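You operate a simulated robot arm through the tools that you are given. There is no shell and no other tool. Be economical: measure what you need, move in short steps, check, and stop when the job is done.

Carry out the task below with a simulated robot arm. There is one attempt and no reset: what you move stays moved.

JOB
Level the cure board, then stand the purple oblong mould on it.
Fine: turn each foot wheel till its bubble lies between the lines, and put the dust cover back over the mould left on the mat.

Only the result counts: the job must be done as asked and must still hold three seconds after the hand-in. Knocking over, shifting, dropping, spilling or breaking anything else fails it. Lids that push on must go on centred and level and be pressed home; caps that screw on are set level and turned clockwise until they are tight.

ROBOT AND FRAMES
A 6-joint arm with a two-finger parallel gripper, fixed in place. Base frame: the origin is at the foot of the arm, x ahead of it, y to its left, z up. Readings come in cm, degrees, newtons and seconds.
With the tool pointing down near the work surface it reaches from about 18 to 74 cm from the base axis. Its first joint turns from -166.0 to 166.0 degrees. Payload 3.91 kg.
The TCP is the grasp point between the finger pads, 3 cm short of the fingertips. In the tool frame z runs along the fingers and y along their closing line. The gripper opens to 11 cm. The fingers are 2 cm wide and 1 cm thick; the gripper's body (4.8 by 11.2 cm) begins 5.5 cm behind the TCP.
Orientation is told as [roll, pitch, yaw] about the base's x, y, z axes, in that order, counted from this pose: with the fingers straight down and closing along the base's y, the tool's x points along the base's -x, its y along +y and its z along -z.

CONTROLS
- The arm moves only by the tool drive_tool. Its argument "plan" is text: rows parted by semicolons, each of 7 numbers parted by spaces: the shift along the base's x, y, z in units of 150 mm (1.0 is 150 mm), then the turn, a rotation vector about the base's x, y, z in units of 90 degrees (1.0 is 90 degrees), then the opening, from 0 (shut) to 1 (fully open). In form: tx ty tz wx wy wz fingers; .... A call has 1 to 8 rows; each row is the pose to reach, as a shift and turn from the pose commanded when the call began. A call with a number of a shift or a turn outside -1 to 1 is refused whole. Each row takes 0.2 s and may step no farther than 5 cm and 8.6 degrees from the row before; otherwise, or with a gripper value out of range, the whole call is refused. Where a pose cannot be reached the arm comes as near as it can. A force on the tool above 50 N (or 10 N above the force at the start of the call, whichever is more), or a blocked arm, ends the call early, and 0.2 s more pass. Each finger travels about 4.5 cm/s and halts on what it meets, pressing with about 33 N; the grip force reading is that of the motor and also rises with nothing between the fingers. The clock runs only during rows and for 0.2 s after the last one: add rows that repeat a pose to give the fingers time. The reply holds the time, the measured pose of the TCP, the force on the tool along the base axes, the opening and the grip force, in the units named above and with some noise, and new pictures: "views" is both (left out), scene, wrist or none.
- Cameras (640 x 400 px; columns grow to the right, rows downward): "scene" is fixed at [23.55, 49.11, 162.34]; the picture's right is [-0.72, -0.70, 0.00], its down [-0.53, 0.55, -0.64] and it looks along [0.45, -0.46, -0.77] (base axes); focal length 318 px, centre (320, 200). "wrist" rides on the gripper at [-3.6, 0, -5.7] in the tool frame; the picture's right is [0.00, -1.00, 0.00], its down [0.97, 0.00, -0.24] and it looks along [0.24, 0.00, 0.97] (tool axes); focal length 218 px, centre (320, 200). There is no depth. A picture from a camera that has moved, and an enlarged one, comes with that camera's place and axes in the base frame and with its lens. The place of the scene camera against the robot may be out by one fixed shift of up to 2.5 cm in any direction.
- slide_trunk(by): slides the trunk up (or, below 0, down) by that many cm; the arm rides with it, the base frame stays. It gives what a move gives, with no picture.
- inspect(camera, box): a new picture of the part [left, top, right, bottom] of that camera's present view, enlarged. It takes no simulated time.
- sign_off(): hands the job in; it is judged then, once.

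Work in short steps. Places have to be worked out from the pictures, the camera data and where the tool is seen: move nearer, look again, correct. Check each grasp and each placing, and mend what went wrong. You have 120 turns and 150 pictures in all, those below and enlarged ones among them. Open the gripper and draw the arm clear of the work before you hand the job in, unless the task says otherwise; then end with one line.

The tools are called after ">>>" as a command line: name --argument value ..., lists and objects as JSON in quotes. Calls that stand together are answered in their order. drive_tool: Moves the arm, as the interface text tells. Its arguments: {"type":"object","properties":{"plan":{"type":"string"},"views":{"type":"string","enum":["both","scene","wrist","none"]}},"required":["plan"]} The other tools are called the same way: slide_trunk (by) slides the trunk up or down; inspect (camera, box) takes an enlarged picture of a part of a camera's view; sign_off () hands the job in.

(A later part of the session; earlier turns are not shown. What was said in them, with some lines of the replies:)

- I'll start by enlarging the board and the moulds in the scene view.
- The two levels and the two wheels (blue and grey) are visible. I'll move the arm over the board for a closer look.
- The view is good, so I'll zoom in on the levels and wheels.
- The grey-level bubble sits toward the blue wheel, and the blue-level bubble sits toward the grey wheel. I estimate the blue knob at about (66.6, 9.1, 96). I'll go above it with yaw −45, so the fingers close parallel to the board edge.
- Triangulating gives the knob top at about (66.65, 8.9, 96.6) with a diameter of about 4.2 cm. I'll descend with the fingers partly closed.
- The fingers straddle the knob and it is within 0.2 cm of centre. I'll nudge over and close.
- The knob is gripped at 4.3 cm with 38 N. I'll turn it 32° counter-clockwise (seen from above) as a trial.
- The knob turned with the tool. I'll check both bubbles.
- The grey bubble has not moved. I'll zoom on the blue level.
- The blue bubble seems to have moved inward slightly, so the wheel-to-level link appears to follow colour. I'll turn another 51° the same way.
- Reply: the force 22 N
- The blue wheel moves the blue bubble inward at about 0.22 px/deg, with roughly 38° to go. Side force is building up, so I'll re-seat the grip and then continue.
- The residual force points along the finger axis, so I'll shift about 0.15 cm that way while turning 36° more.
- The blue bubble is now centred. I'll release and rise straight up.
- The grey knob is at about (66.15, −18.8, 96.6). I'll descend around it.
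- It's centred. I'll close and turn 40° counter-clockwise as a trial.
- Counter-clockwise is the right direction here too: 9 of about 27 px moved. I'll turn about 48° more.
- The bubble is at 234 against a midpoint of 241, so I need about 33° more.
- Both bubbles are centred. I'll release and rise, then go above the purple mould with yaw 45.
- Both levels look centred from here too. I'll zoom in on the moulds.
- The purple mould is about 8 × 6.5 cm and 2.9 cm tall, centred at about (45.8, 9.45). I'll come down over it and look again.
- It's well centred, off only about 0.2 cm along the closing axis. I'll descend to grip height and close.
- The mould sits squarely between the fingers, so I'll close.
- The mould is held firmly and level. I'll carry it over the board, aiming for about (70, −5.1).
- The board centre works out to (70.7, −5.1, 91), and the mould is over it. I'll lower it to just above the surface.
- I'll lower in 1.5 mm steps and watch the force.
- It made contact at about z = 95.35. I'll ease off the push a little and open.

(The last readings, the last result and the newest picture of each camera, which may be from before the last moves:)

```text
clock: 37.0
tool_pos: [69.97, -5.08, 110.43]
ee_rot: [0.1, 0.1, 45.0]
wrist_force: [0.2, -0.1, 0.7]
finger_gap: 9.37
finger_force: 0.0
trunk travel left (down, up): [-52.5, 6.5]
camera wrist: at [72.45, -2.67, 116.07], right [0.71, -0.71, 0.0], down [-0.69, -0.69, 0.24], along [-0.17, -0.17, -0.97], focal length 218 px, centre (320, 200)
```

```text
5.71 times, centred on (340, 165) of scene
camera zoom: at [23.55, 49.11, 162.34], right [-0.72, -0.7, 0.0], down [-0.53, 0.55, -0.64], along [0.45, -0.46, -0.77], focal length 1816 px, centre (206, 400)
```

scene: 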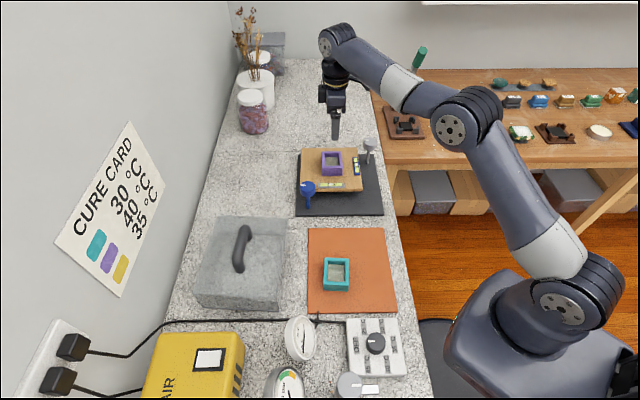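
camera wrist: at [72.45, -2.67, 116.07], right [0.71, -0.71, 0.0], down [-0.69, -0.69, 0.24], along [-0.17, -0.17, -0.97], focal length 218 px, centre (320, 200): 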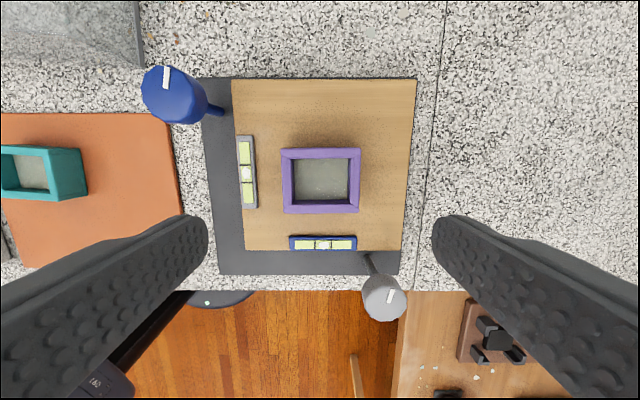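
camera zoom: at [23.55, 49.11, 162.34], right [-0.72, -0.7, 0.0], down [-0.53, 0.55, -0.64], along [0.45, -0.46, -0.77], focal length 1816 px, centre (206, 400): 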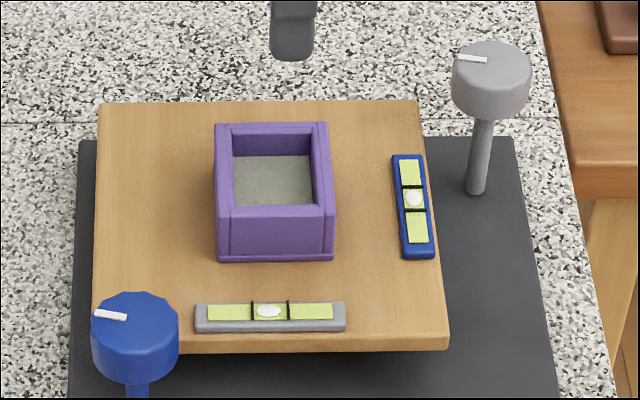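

The mould stands on the board and both bubbles remain centred. Next is the dust cover: I'll move to a viewpoint above it with yaw −45.

>>> drive_tool --plan "-0.1 0.2 0.1 0 0 -0.09 1; -0.2 0.4 0.2 0 0 -0.18 1; -0.3 0.6 0.3 0 0 -0.27 1; -0.4 0.8 0.4 0 0 -0.36 1; -0.5 1 0.5 0 0 -0.45 1; -0.5 1 0.5 0 0 -0.54 1" --views "none"

>>> drive_tool --plan "-0.08 0.25 0.05 0 0 -0.09 1; -0.16 0.5 0.05 0 0 -0.18 1; -0.24 0.75 0.05 0 0 -0.27 1; -0.3 1 0.05 0 0 -0.36 1; -0.3 1 0.05 0 0 -0.46 1; -0.3 1 0.05 0 0 -0.46 1" --views "both"

```text
clock: 38.4
tool_pos: [62.56, 9.83, 118.14]
ee_rot: [0.0, 0.0, -3.8]
wrist_force: [-0.5, 0.5, -0.8]
finger_gap: 10.99
finger_force: 0.1
trunk travel left (down, up): [-52.5, 6.5]
```

```text
refused: row 5 steps farther than a row can; nothing moved
```

>>> drive_tool --plan "-0.08 0.25 0.05 0 0 -0.09 1; -0.16 0.5 0.05 0 0 -0.18 1; -0.24 0.75 0.05 0 0 -0.27 1; -0.3 1 0.05 0 0 -0.36 1; -0.3 1 0.05 0 0 -0.45 1; -0.3 1 0.05 0 0 -0.45 1" --views "both"

```text
clock: 39.8
tool_pos: [58.16, 24.89, 118.67]
ee_rot: [-0.1, 0.0, -44.2]
wrist_force: [0.8, -0.8, -0.9]
finger_gap: 11.0
finger_force: 0.1
trunk travel left (down, up): [-52.5, 6.5]
camera wrist: at [60.68, 22.4, 124.31], right [-0.7, -0.72, 0.0], down [-0.7, 0.68, 0.24], along [-0.17, 0.17, -0.97], focal length 218 px, centre (320, 200)
```

scene: 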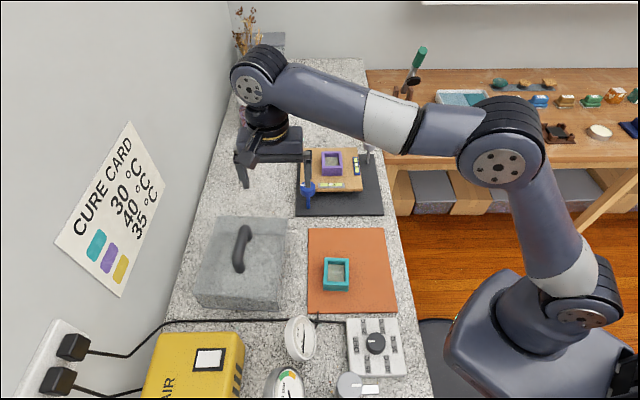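
wrist: 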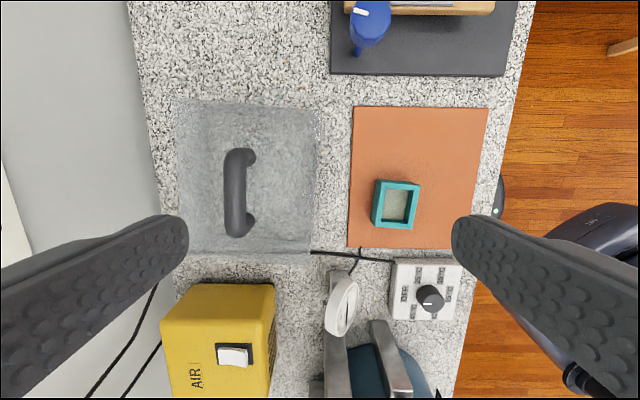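

>>> inspect --camera "wrist" --box '[150, 80, 390, 280]'

>>> inspect --camera "scene" --box '[180, 200, 340, 330]'

```text
2.00 times, centred on (270, 180) of wrist
camera zoom: at [60.68, 22.4, 124.31], right [-0.7, -0.72, 0.0], down [-0.7, 0.68, 0.24], along [-0.17, 0.17, -0.97], focal length 436 px, centre (420, 240)
```

zoom: 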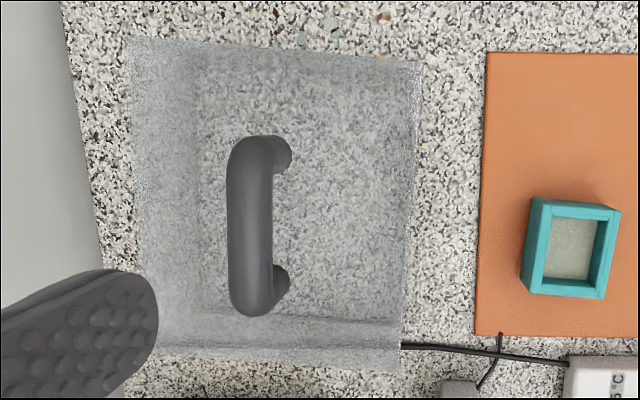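

```text
3.08 times, centred on (260, 265) of scene
camera zoom: at [23.55, 49.11, 162.34], right [-0.72, -0.7, 0.0], down [-0.53, 0.55, -0.64], along [0.45, -0.46, -0.77], focal length 978 px, centre (505, 0)
```

zoom: 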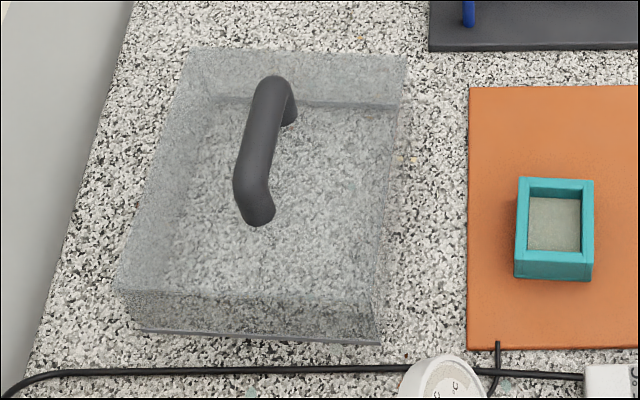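

The cover is an open box of about 22 × 19 × 8 cm, centred near (63.8, 33.9) and rotated about −4°, with the handle bar on top. I'll move closer above the handle.

>>> drive_tool --plan "0.1 0.15 -0.15 0 0 -0.02 1; 0.2 0.3 -0.3 0 0 -0.04 1; 0.3 0.45 -0.45 0 0 -0.053 1; 0.375 0.587 -0.55 0 0 -0.053 1; 0.375 0.587 -0.55 0 0 -0.053 1" --views "both"

```text
clock: 41.0
tool_pos: [63.38, 33.39, 110.09]
ee_rot: [0.2, 0.0, -49.0]
wrist_force: [-0.3, 0.2, 0.3]
finger_gap: 11.0
finger_force: 0.0
out of reach, approached as far as the arm can: row 4, 5
trunk travel left (down, up): [-52.5, 6.5]
camera wrist: at [65.68, 30.56, 115.68], right [-0.75, -0.66, 0.0], down [-0.64, 0.73, 0.24], along [-0.16, 0.18, -0.97], focal length 218 px, centre (320, 200)
```

scene: 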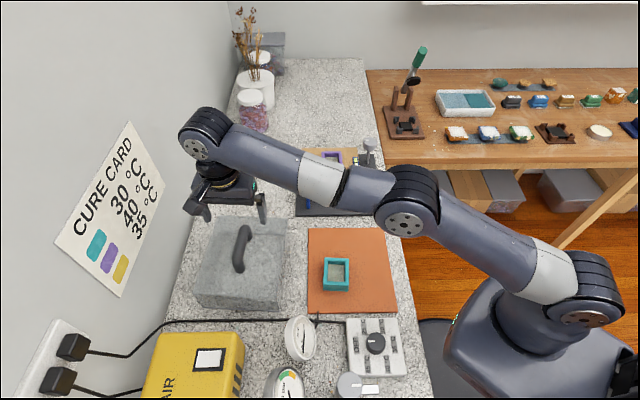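
wrist: 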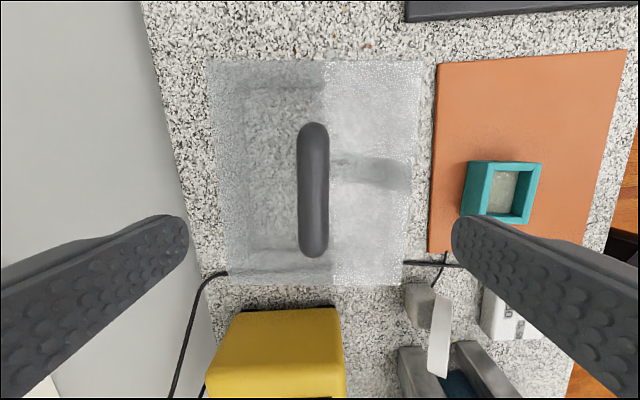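

The bar sits at about (63.75, 33.55) with its top near z 98.8, and yaw −49 lines up with it. Reach should improve lower down, so I'll descend part way and re-measure.

>>> drive_tool --plan "0 0 -0.2 0 0 0 0.75; 0 0 -0.4 0 0 0 0.75; 0 0 -0.5 0 0 0 0.75; 0 0 -0.5 0 0 0 0.75" --views "wrist"

```text
clock: 42.0
tool_pos: [63.39, 33.19, 102.29]
ee_rot: [0.0, 0.0, -48.8]
wrist_force: [0.2, -0.1, -1.2]
finger_gap: 8.22
finger_force: 0.0
trunk travel left (down, up): [-52.5, 6.5]
camera wrist: at [65.67, 30.57, 108.13], right [-0.75, -0.66, 0.0], down [-0.64, 0.73, 0.24], along [-0.16, 0.18, -0.97], focal length 218 px, centre (320, 200)
```

wrist: 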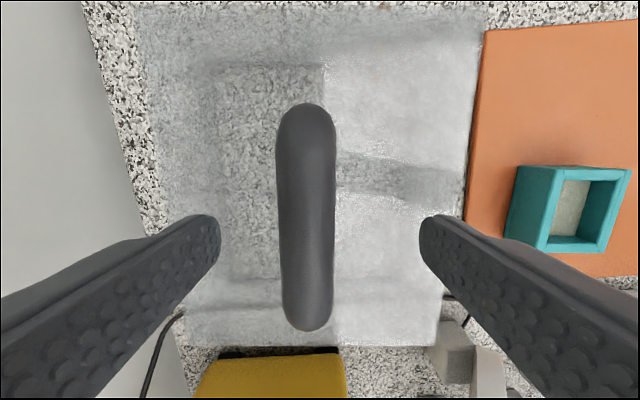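

The bar is about 0.5 cm to the left in the view. I'll shift and descend so the fingers straddle the bar.

>>> drive_tool --plan "0.027 0.023 -0.05 0 0 0 0.75; 0.027 0.023 -0.15 0 0 0 0.75; 0.027 0.023 -0.23 0 0 0 0.75; 0.027 0.023 -0.265 0 0 0 0.75; 0.027 0.023 -0.265 0 0 0 0.75" --views "both"

```text
clock: 43.2
tool_pos: [63.74, 33.75, 98.63]
ee_rot: [-0.1, -0.1, -48.8]
wrist_force: [0.1, -0.2, 0.3]
finger_gap: 8.24
finger_force: 0.0
trunk travel left (down, up): [-52.5, 6.5]
camera wrist: at [65.97, 31.02, 104.22], right [-0.75, -0.66, 0.0], down [-0.64, 0.73, 0.24], along [-0.16, 0.18, -0.97], focal length 218 px, centre (320, 200)
```

scene: 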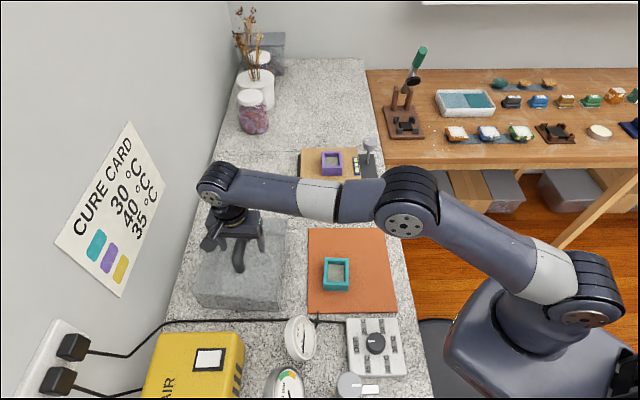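
wrist: 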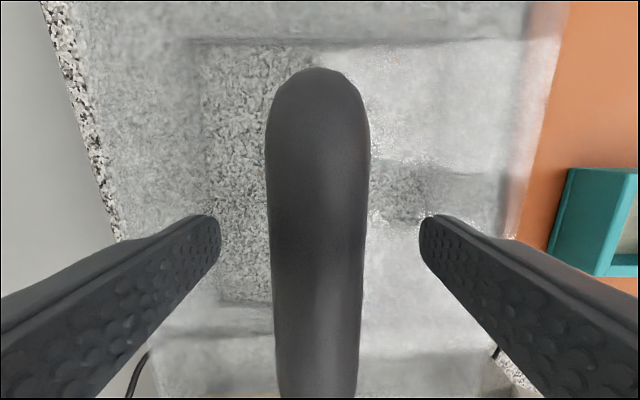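

The bar is centred between the fingers at TCP height. I'll close.

>>> drive_tool --plan "0 0 0 0 0 0 0.15; 0 0 0 0 0 0 0.15; 0 0 0 0 0 0 0.15; 0 0 0 0 0 0 0.15; 0 0 0 0 0 0 0.15" --views "none"

>>> slide_trunk --by 1

```text
clock: 44.4
tool_pos: [63.7, 33.78, 98.54]
ee_rot: [0.0, 0.0, -49.0]
wrist_force: [1.5, 0.3, 0.1]
finger_gap: 2.55
finger_force: 32.5
trunk travel left (down, up): [-52.5, 6.5]
```

```text
clock: 45.0
tool_pos: [63.75, 33.67, 99.51]
ee_rot: [0.0, 0.0, -48.9]
wrist_force: [-1.0, 0.1, -2.3]
finger_gap: 2.52
finger_force: 33.2
trunk travel left (down, up): [-53.5, 5.5]
```

It's gripped, and the load is light. I'll slide the trunk up the rest of the way.

>>> slide_trunk --by 5.4

>>> drive_tool --plan "-0.05 -0.05 0 0 0 0 0.15; -0.1 -0.1 0.05 0 0 0 0.15" --views "both"

```text
clock: 45.9
tool_pos: [63.56, 33.78, 104.95]
ee_rot: [0.0, 0.1, -48.9]
wrist_force: [-0.2, -0.4, -2.4]
finger_gap: 2.53
finger_force: 33.0
trunk travel left (down, up): [-58.9, 0.1]
```

```text
clock: 46.5
tool_pos: [62.2, 32.29, 105.62]
ee_rot: [-0.1, 0.0, -48.9]
wrist_force: [-0.4, -0.9, -2.6]
finger_gap: 2.52
finger_force: 33.1
trunk travel left (down, up): [-58.9, 0.1]
camera wrist: at [64.48, 29.39, 111.41], right [-0.75, -0.66, 0.0], down [-0.64, 0.73, 0.24], along [-0.16, 0.18, -0.97], focal length 218 px, centre (320, 200)
```

scene: 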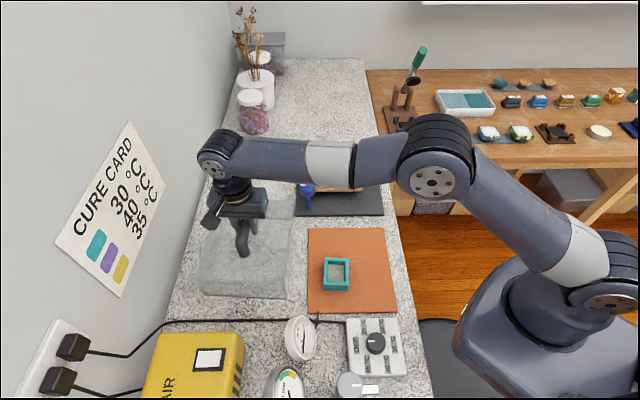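
wrist: 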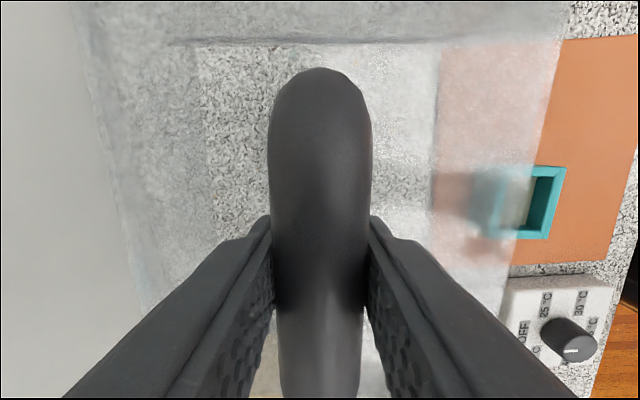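

The cover is lifted and hanging level. I'll raise it a bit more and carry it above the teal mould, squaring it up by +4°.

>>> drive_tool --plan "-0.1 -0.09 0.1 0 0 0 0.15; -0.25 -0.225 0.2 0 0 0.01 0.15; -0.45 -0.405 0.2 0 0 0.02 0.15; -0.65 -0.585 0.2 0 0 0.03 0.15; -0.85 -0.765 0.2 0 0 0.044 0.15; -0.95 -0.86 0.2 0 0 0.044 0.15; -0.95 -0.86 0.2 0 0 0.044 0.15" --views "both"

```text
clock: 48.1
tool_pos: [47.87, 19.34, 108.85]
ee_rot: [0.1, 0.0, -44.9]
wrist_force: [0.4, -0.4, -1.1]
finger_gap: 2.54
finger_force: 33.3
trunk travel left (down, up): [-58.9, 0.1]
camera wrist: at [50.38, 16.75, 114.46], right [-0.71, -0.71, 0.0], down [-0.69, 0.69, 0.24], along [-0.17, 0.17, -0.97], focal length 218 px, centre (320, 200)
```

scene: 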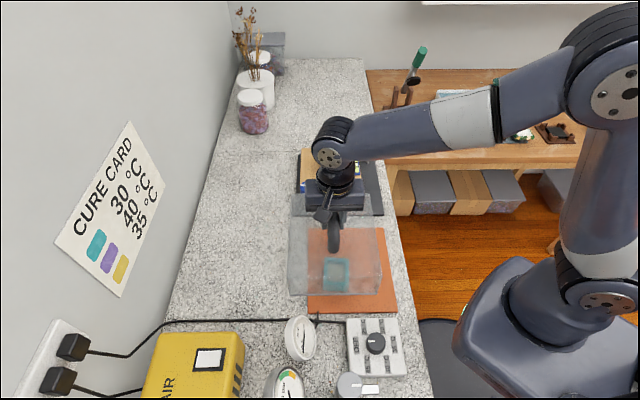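
wrist: 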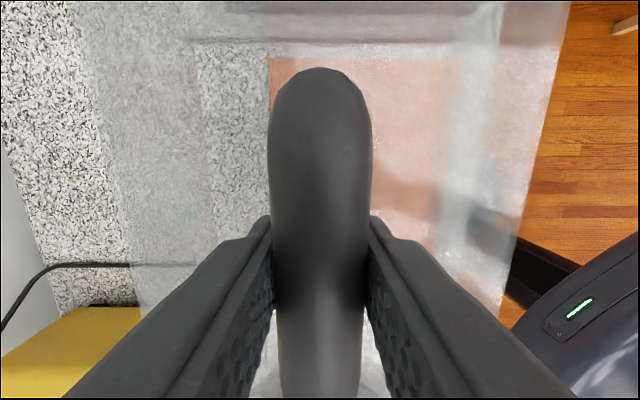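

Final target for the cover centre is about (45.1, 16.85), so the whole rim rests on the mat with the teal mould inside. I'll move there, lower partway and check.

>>> drive_tool --plan "-0.1 -0.09 0 0 0 0 0.15; -0.185 -0.166 0 0 0 0 0.15; -0.185 -0.166 -0.1 0 0 0 0.15; -0.185 -0.166 -0.2 0 0 0 0.15; -0.185 -0.166 -0.2 0 0 0 0.15" --views "scene"

>>> inspect --camera "scene" --box '[270, 180, 420, 340]'

```text
clock: 49.3
tool_pos: [45.13, 16.95, 105.78]
ee_rot: [0.0, 0.0, -44.9]
wrist_force: [-0.3, 0.1, -2.4]
finger_gap: 2.51
finger_force: 32.9
trunk travel left (down, up): [-58.9, 0.1]
```

scene: 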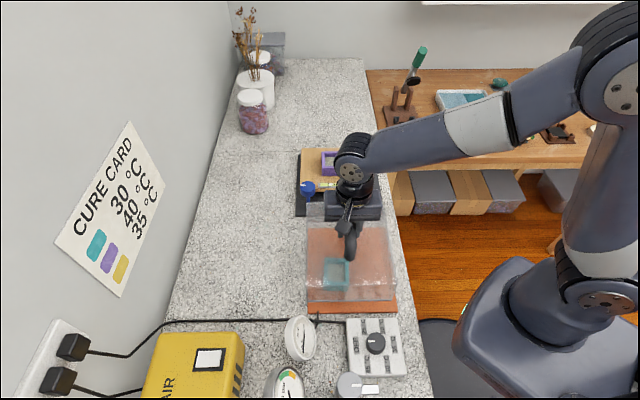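

```text
2.50 times, centred on (345, 260) of scene
camera zoom: at [23.55, 49.11, 162.34], right [-0.72, -0.7, 0.0], down [-0.53, 0.55, -0.64], along [0.45, -0.46, -0.77], focal length 795 px, centre (258, 50)
```

zoom: 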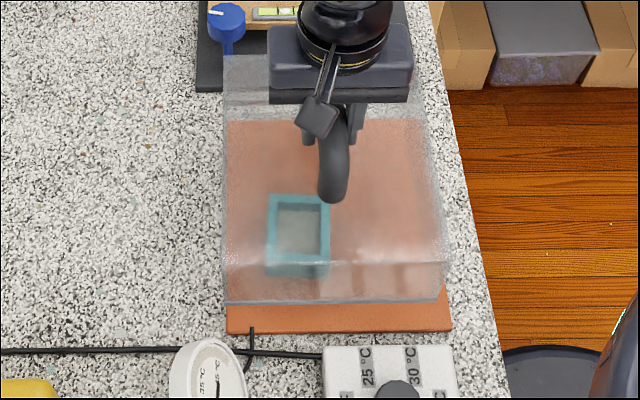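

The scene check suggests the front rim would land close to the mat's front edge. I'll shift 1.2 cm away from the thermostat and lower further.

>>> drive_tool --plan "0.057 -0.057 0 0 0 0 0.15; 0.057 -0.057 -0.12 0 0 0 0.15; 0.057 -0.057 -0.24 0 0 0 0.15; 0.057 -0.057 -0.33 0 0 0 0.15; 0.057 -0.057 -0.33 0 0 0 0.15" --views "both"

>>> inspect --camera "scene" --box '[270, 180, 420, 340]'

```text
clock: 50.5
tool_pos: [45.98, 16.03, 100.66]
ee_rot: [0.0, 0.0, -45.0]
wrist_force: [-1.1, -0.8, -2.0]
finger_gap: 2.53
finger_force: 33.4
trunk travel left (down, up): [-58.9, 0.1]
camera wrist: at [48.43, 13.48, 106.39], right [-0.71, -0.71, 0.0], down [-0.69, 0.69, 0.24], along [-0.17, 0.17, -0.97], focal length 218 px, centre (320, 200)
```

scene: 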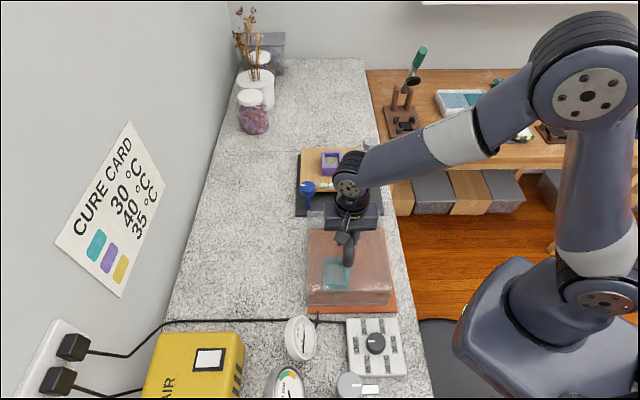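
wrist: 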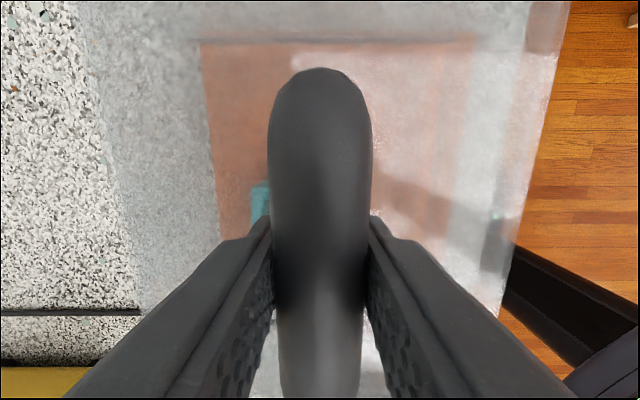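

```text
2.50 times, centred on (345, 260) of scene
camera zoom: at [23.55, 49.11, 162.34], right [-0.72, -0.7, 0.0], down [-0.53, 0.55, -0.64], along [0.45, -0.46, -0.77], focal length 795 px, centre (258, 50)
```

zoom: 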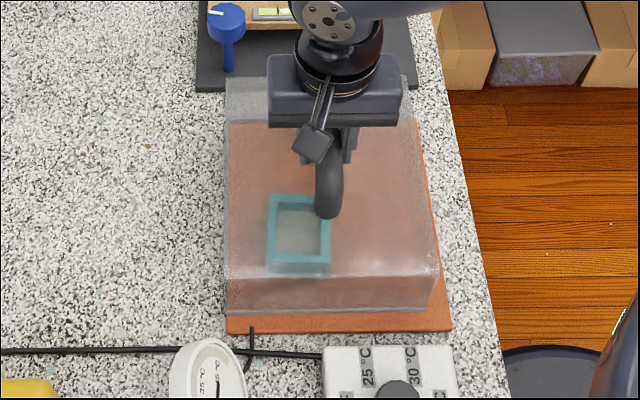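

The mould is well inside. The left rim is right at the mat's edge, so I'll shift 0.6 cm right and lower gently to contact.

>>> drive_tool --plan "-0.028 -0.028 0 0 0 0 0.15; -0.028 -0.028 -0.05 0 0 0 0.15; -0.028 -0.028 -0.09 0 0 0 0.15; -0.028 -0.028 -0.105 0 0 0 0.15" --views "none"

>>> drive_tool --plan "0 0 -0.01 0 0 0 0.15; 0 0 -0.02 0 0 0 0.15" --views "none"

```text
clock: 51.5
tool_pos: [45.6, 15.64, 99.33]
ee_rot: [0.2, -0.1, -44.9]
wrist_force: [0.6, 1.4, 14.6]
finger_gap: 2.51
finger_force: 33.0
trunk travel left (down, up): [-58.9, 0.1]
```

```text
clock: 52.1
tool_pos: [45.54, 15.59, 99.03]
ee_rot: [0.2, -0.1, -44.9]
wrist_force: [0.1, 1.1, 25.4]
finger_gap: 2.53
finger_force: 33.2
trunk travel left (down, up): [-58.9, 0.1]
```

It has made contact, so I'll look before releasing.

>>> drive_tool --plan "0 0 0.012 0 0 0 0.15" --views "wrist"

>>> inspect --camera "scene" --box '[280, 200, 420, 330]'

```text
clock: 52.5
tool_pos: [45.55, 15.65, 98.95]
ee_rot: [-0.1, 0.0, -44.9]
wrist_force: [2.3, 1.9, 8.7]
finger_gap: 2.52
finger_force: 32.8
trunk travel left (down, up): [-58.9, 0.1]
camera wrist: at [47.99, 12.96, 104.68], right [-0.71, -0.71, 0.0], down [-0.69, 0.69, 0.24], along [-0.17, 0.17, -0.97], focal length 218 px, centre (320, 200)
```

wrist: 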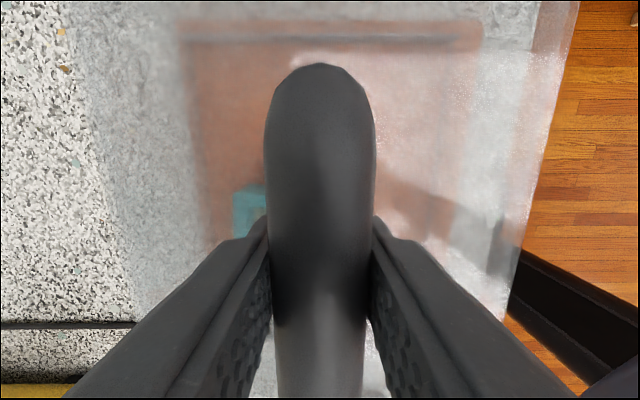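

```text
3.08 times, centred on (350, 265) of scene
camera zoom: at [23.55, 49.11, 162.34], right [-0.72, -0.7, 0.0], down [-0.53, 0.55, -0.64], along [0.45, -0.46, -0.77], focal length 978 px, centre (228, 0)
```

zoom: 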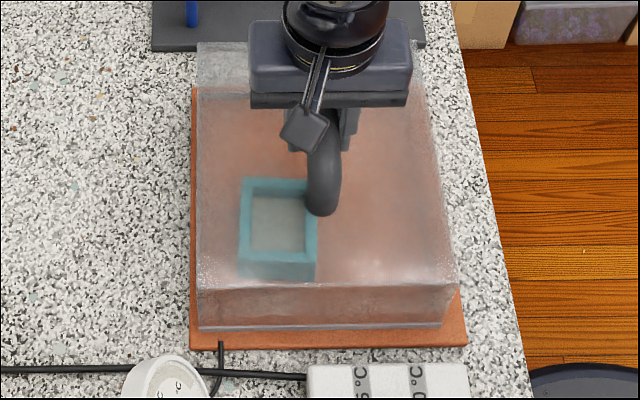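

The cover rests on the mat with the teal mould inside it. I'll release and retreat upward.

>>> drive_tool --plan "0 0 0.005 0 0 0 0.3; 0 0 0.005 0 0 0 0.5; 0 0 0.005 0 0 0 0.6; 0 0 0.005 0 0 0 0.6; 0 0 0.2 0 0 0 0.6; 0 0 0.5 0 0 0 0.6; 0 0 0.8 0 0 0 0.6; 0 0 1 0 0 0 0.6" --views "none"

>>> drive_tool --plan "-0.1 -0.25 0.1 0 0 0 0.6; -0.15 -0.5 0.2 0 0 0 0.6; -0.2 -0.75 0.3 0 0 0 0.6; -0.2 -1 0.4 0 0 0 0.6" --views "both"

>>> inspect --camera "scene" --box '[280, 200, 420, 330]'

>>> inspect --camera "scene" --box '[295, 130, 385, 200]'

```text
clock: 54.3
tool_pos: [45.55, 15.46, 114.03]
ee_rot: [0.0, 0.0, -45.0]
wrist_force: [0.0, -0.1, -0.2]
finger_gap: 6.6
finger_force: 0.0
trunk travel left (down, up): [-58.9, 0.1]
```

```text
clock: 55.3
tool_pos: [42.42, 0.43, 119.97]
ee_rot: [0.0, 0.0, -44.9]
wrist_force: [-0.1, -0.2, -0.1]
finger_gap: 6.61
finger_force: 0.1
trunk travel left (down, up): [-58.9, 0.1]
camera wrist: at [44.91, -2.13, 125.71], right [-0.71, -0.71, 0.0], down [-0.69, 0.69, 0.24], along [-0.17, 0.17, -0.97], focal length 218 px, centre (320, 200)
```

scene: 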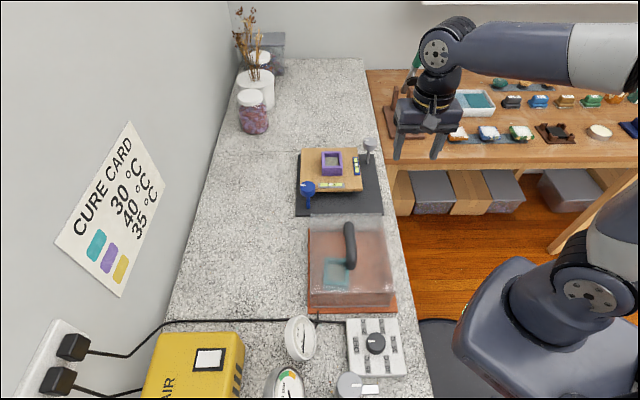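
wrist: 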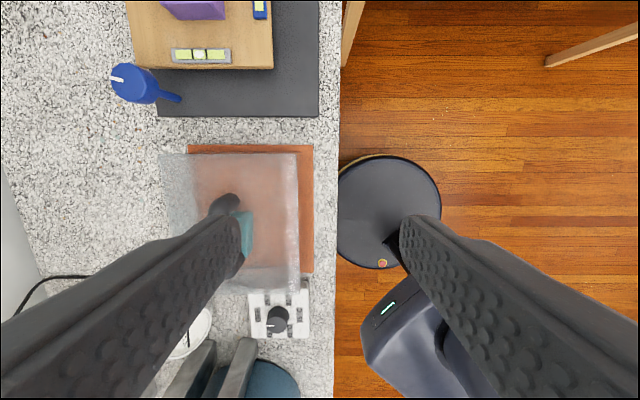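

```text
3.08 times, centred on (350, 265) of scene
camera zoom: at [23.55, 49.11, 162.34], right [-0.72, -0.7, 0.0], down [-0.53, 0.55, -0.64], along [0.45, -0.46, -0.77], focal length 978 px, centre (228, 0)
```

zoom: 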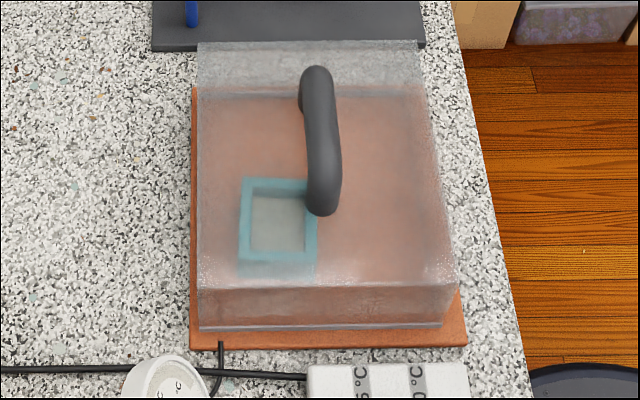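

```text
5.71 times, centred on (340, 165) of scene
camera zoom: at [23.55, 49.11, 162.34], right [-0.72, -0.7, 0.0], down [-0.53, 0.55, -0.64], along [0.45, -0.46, -0.77], focal length 1816 px, centre (206, 400)
```

zoom: 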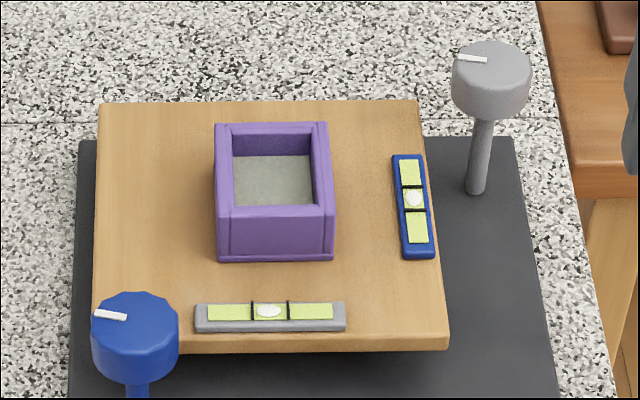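

Both bubbles sit between their lines, the purple mould stands on the board, and the cover is over the teal mould. The arm is clear, so I'm handing in.

>>> sign_off

```text
The job is handed in.
```

The board is level with both bubbles between their lines, the purple oblong mould stands on it, the dust cover is back over the teal mould on the mat, and the job is handed in.
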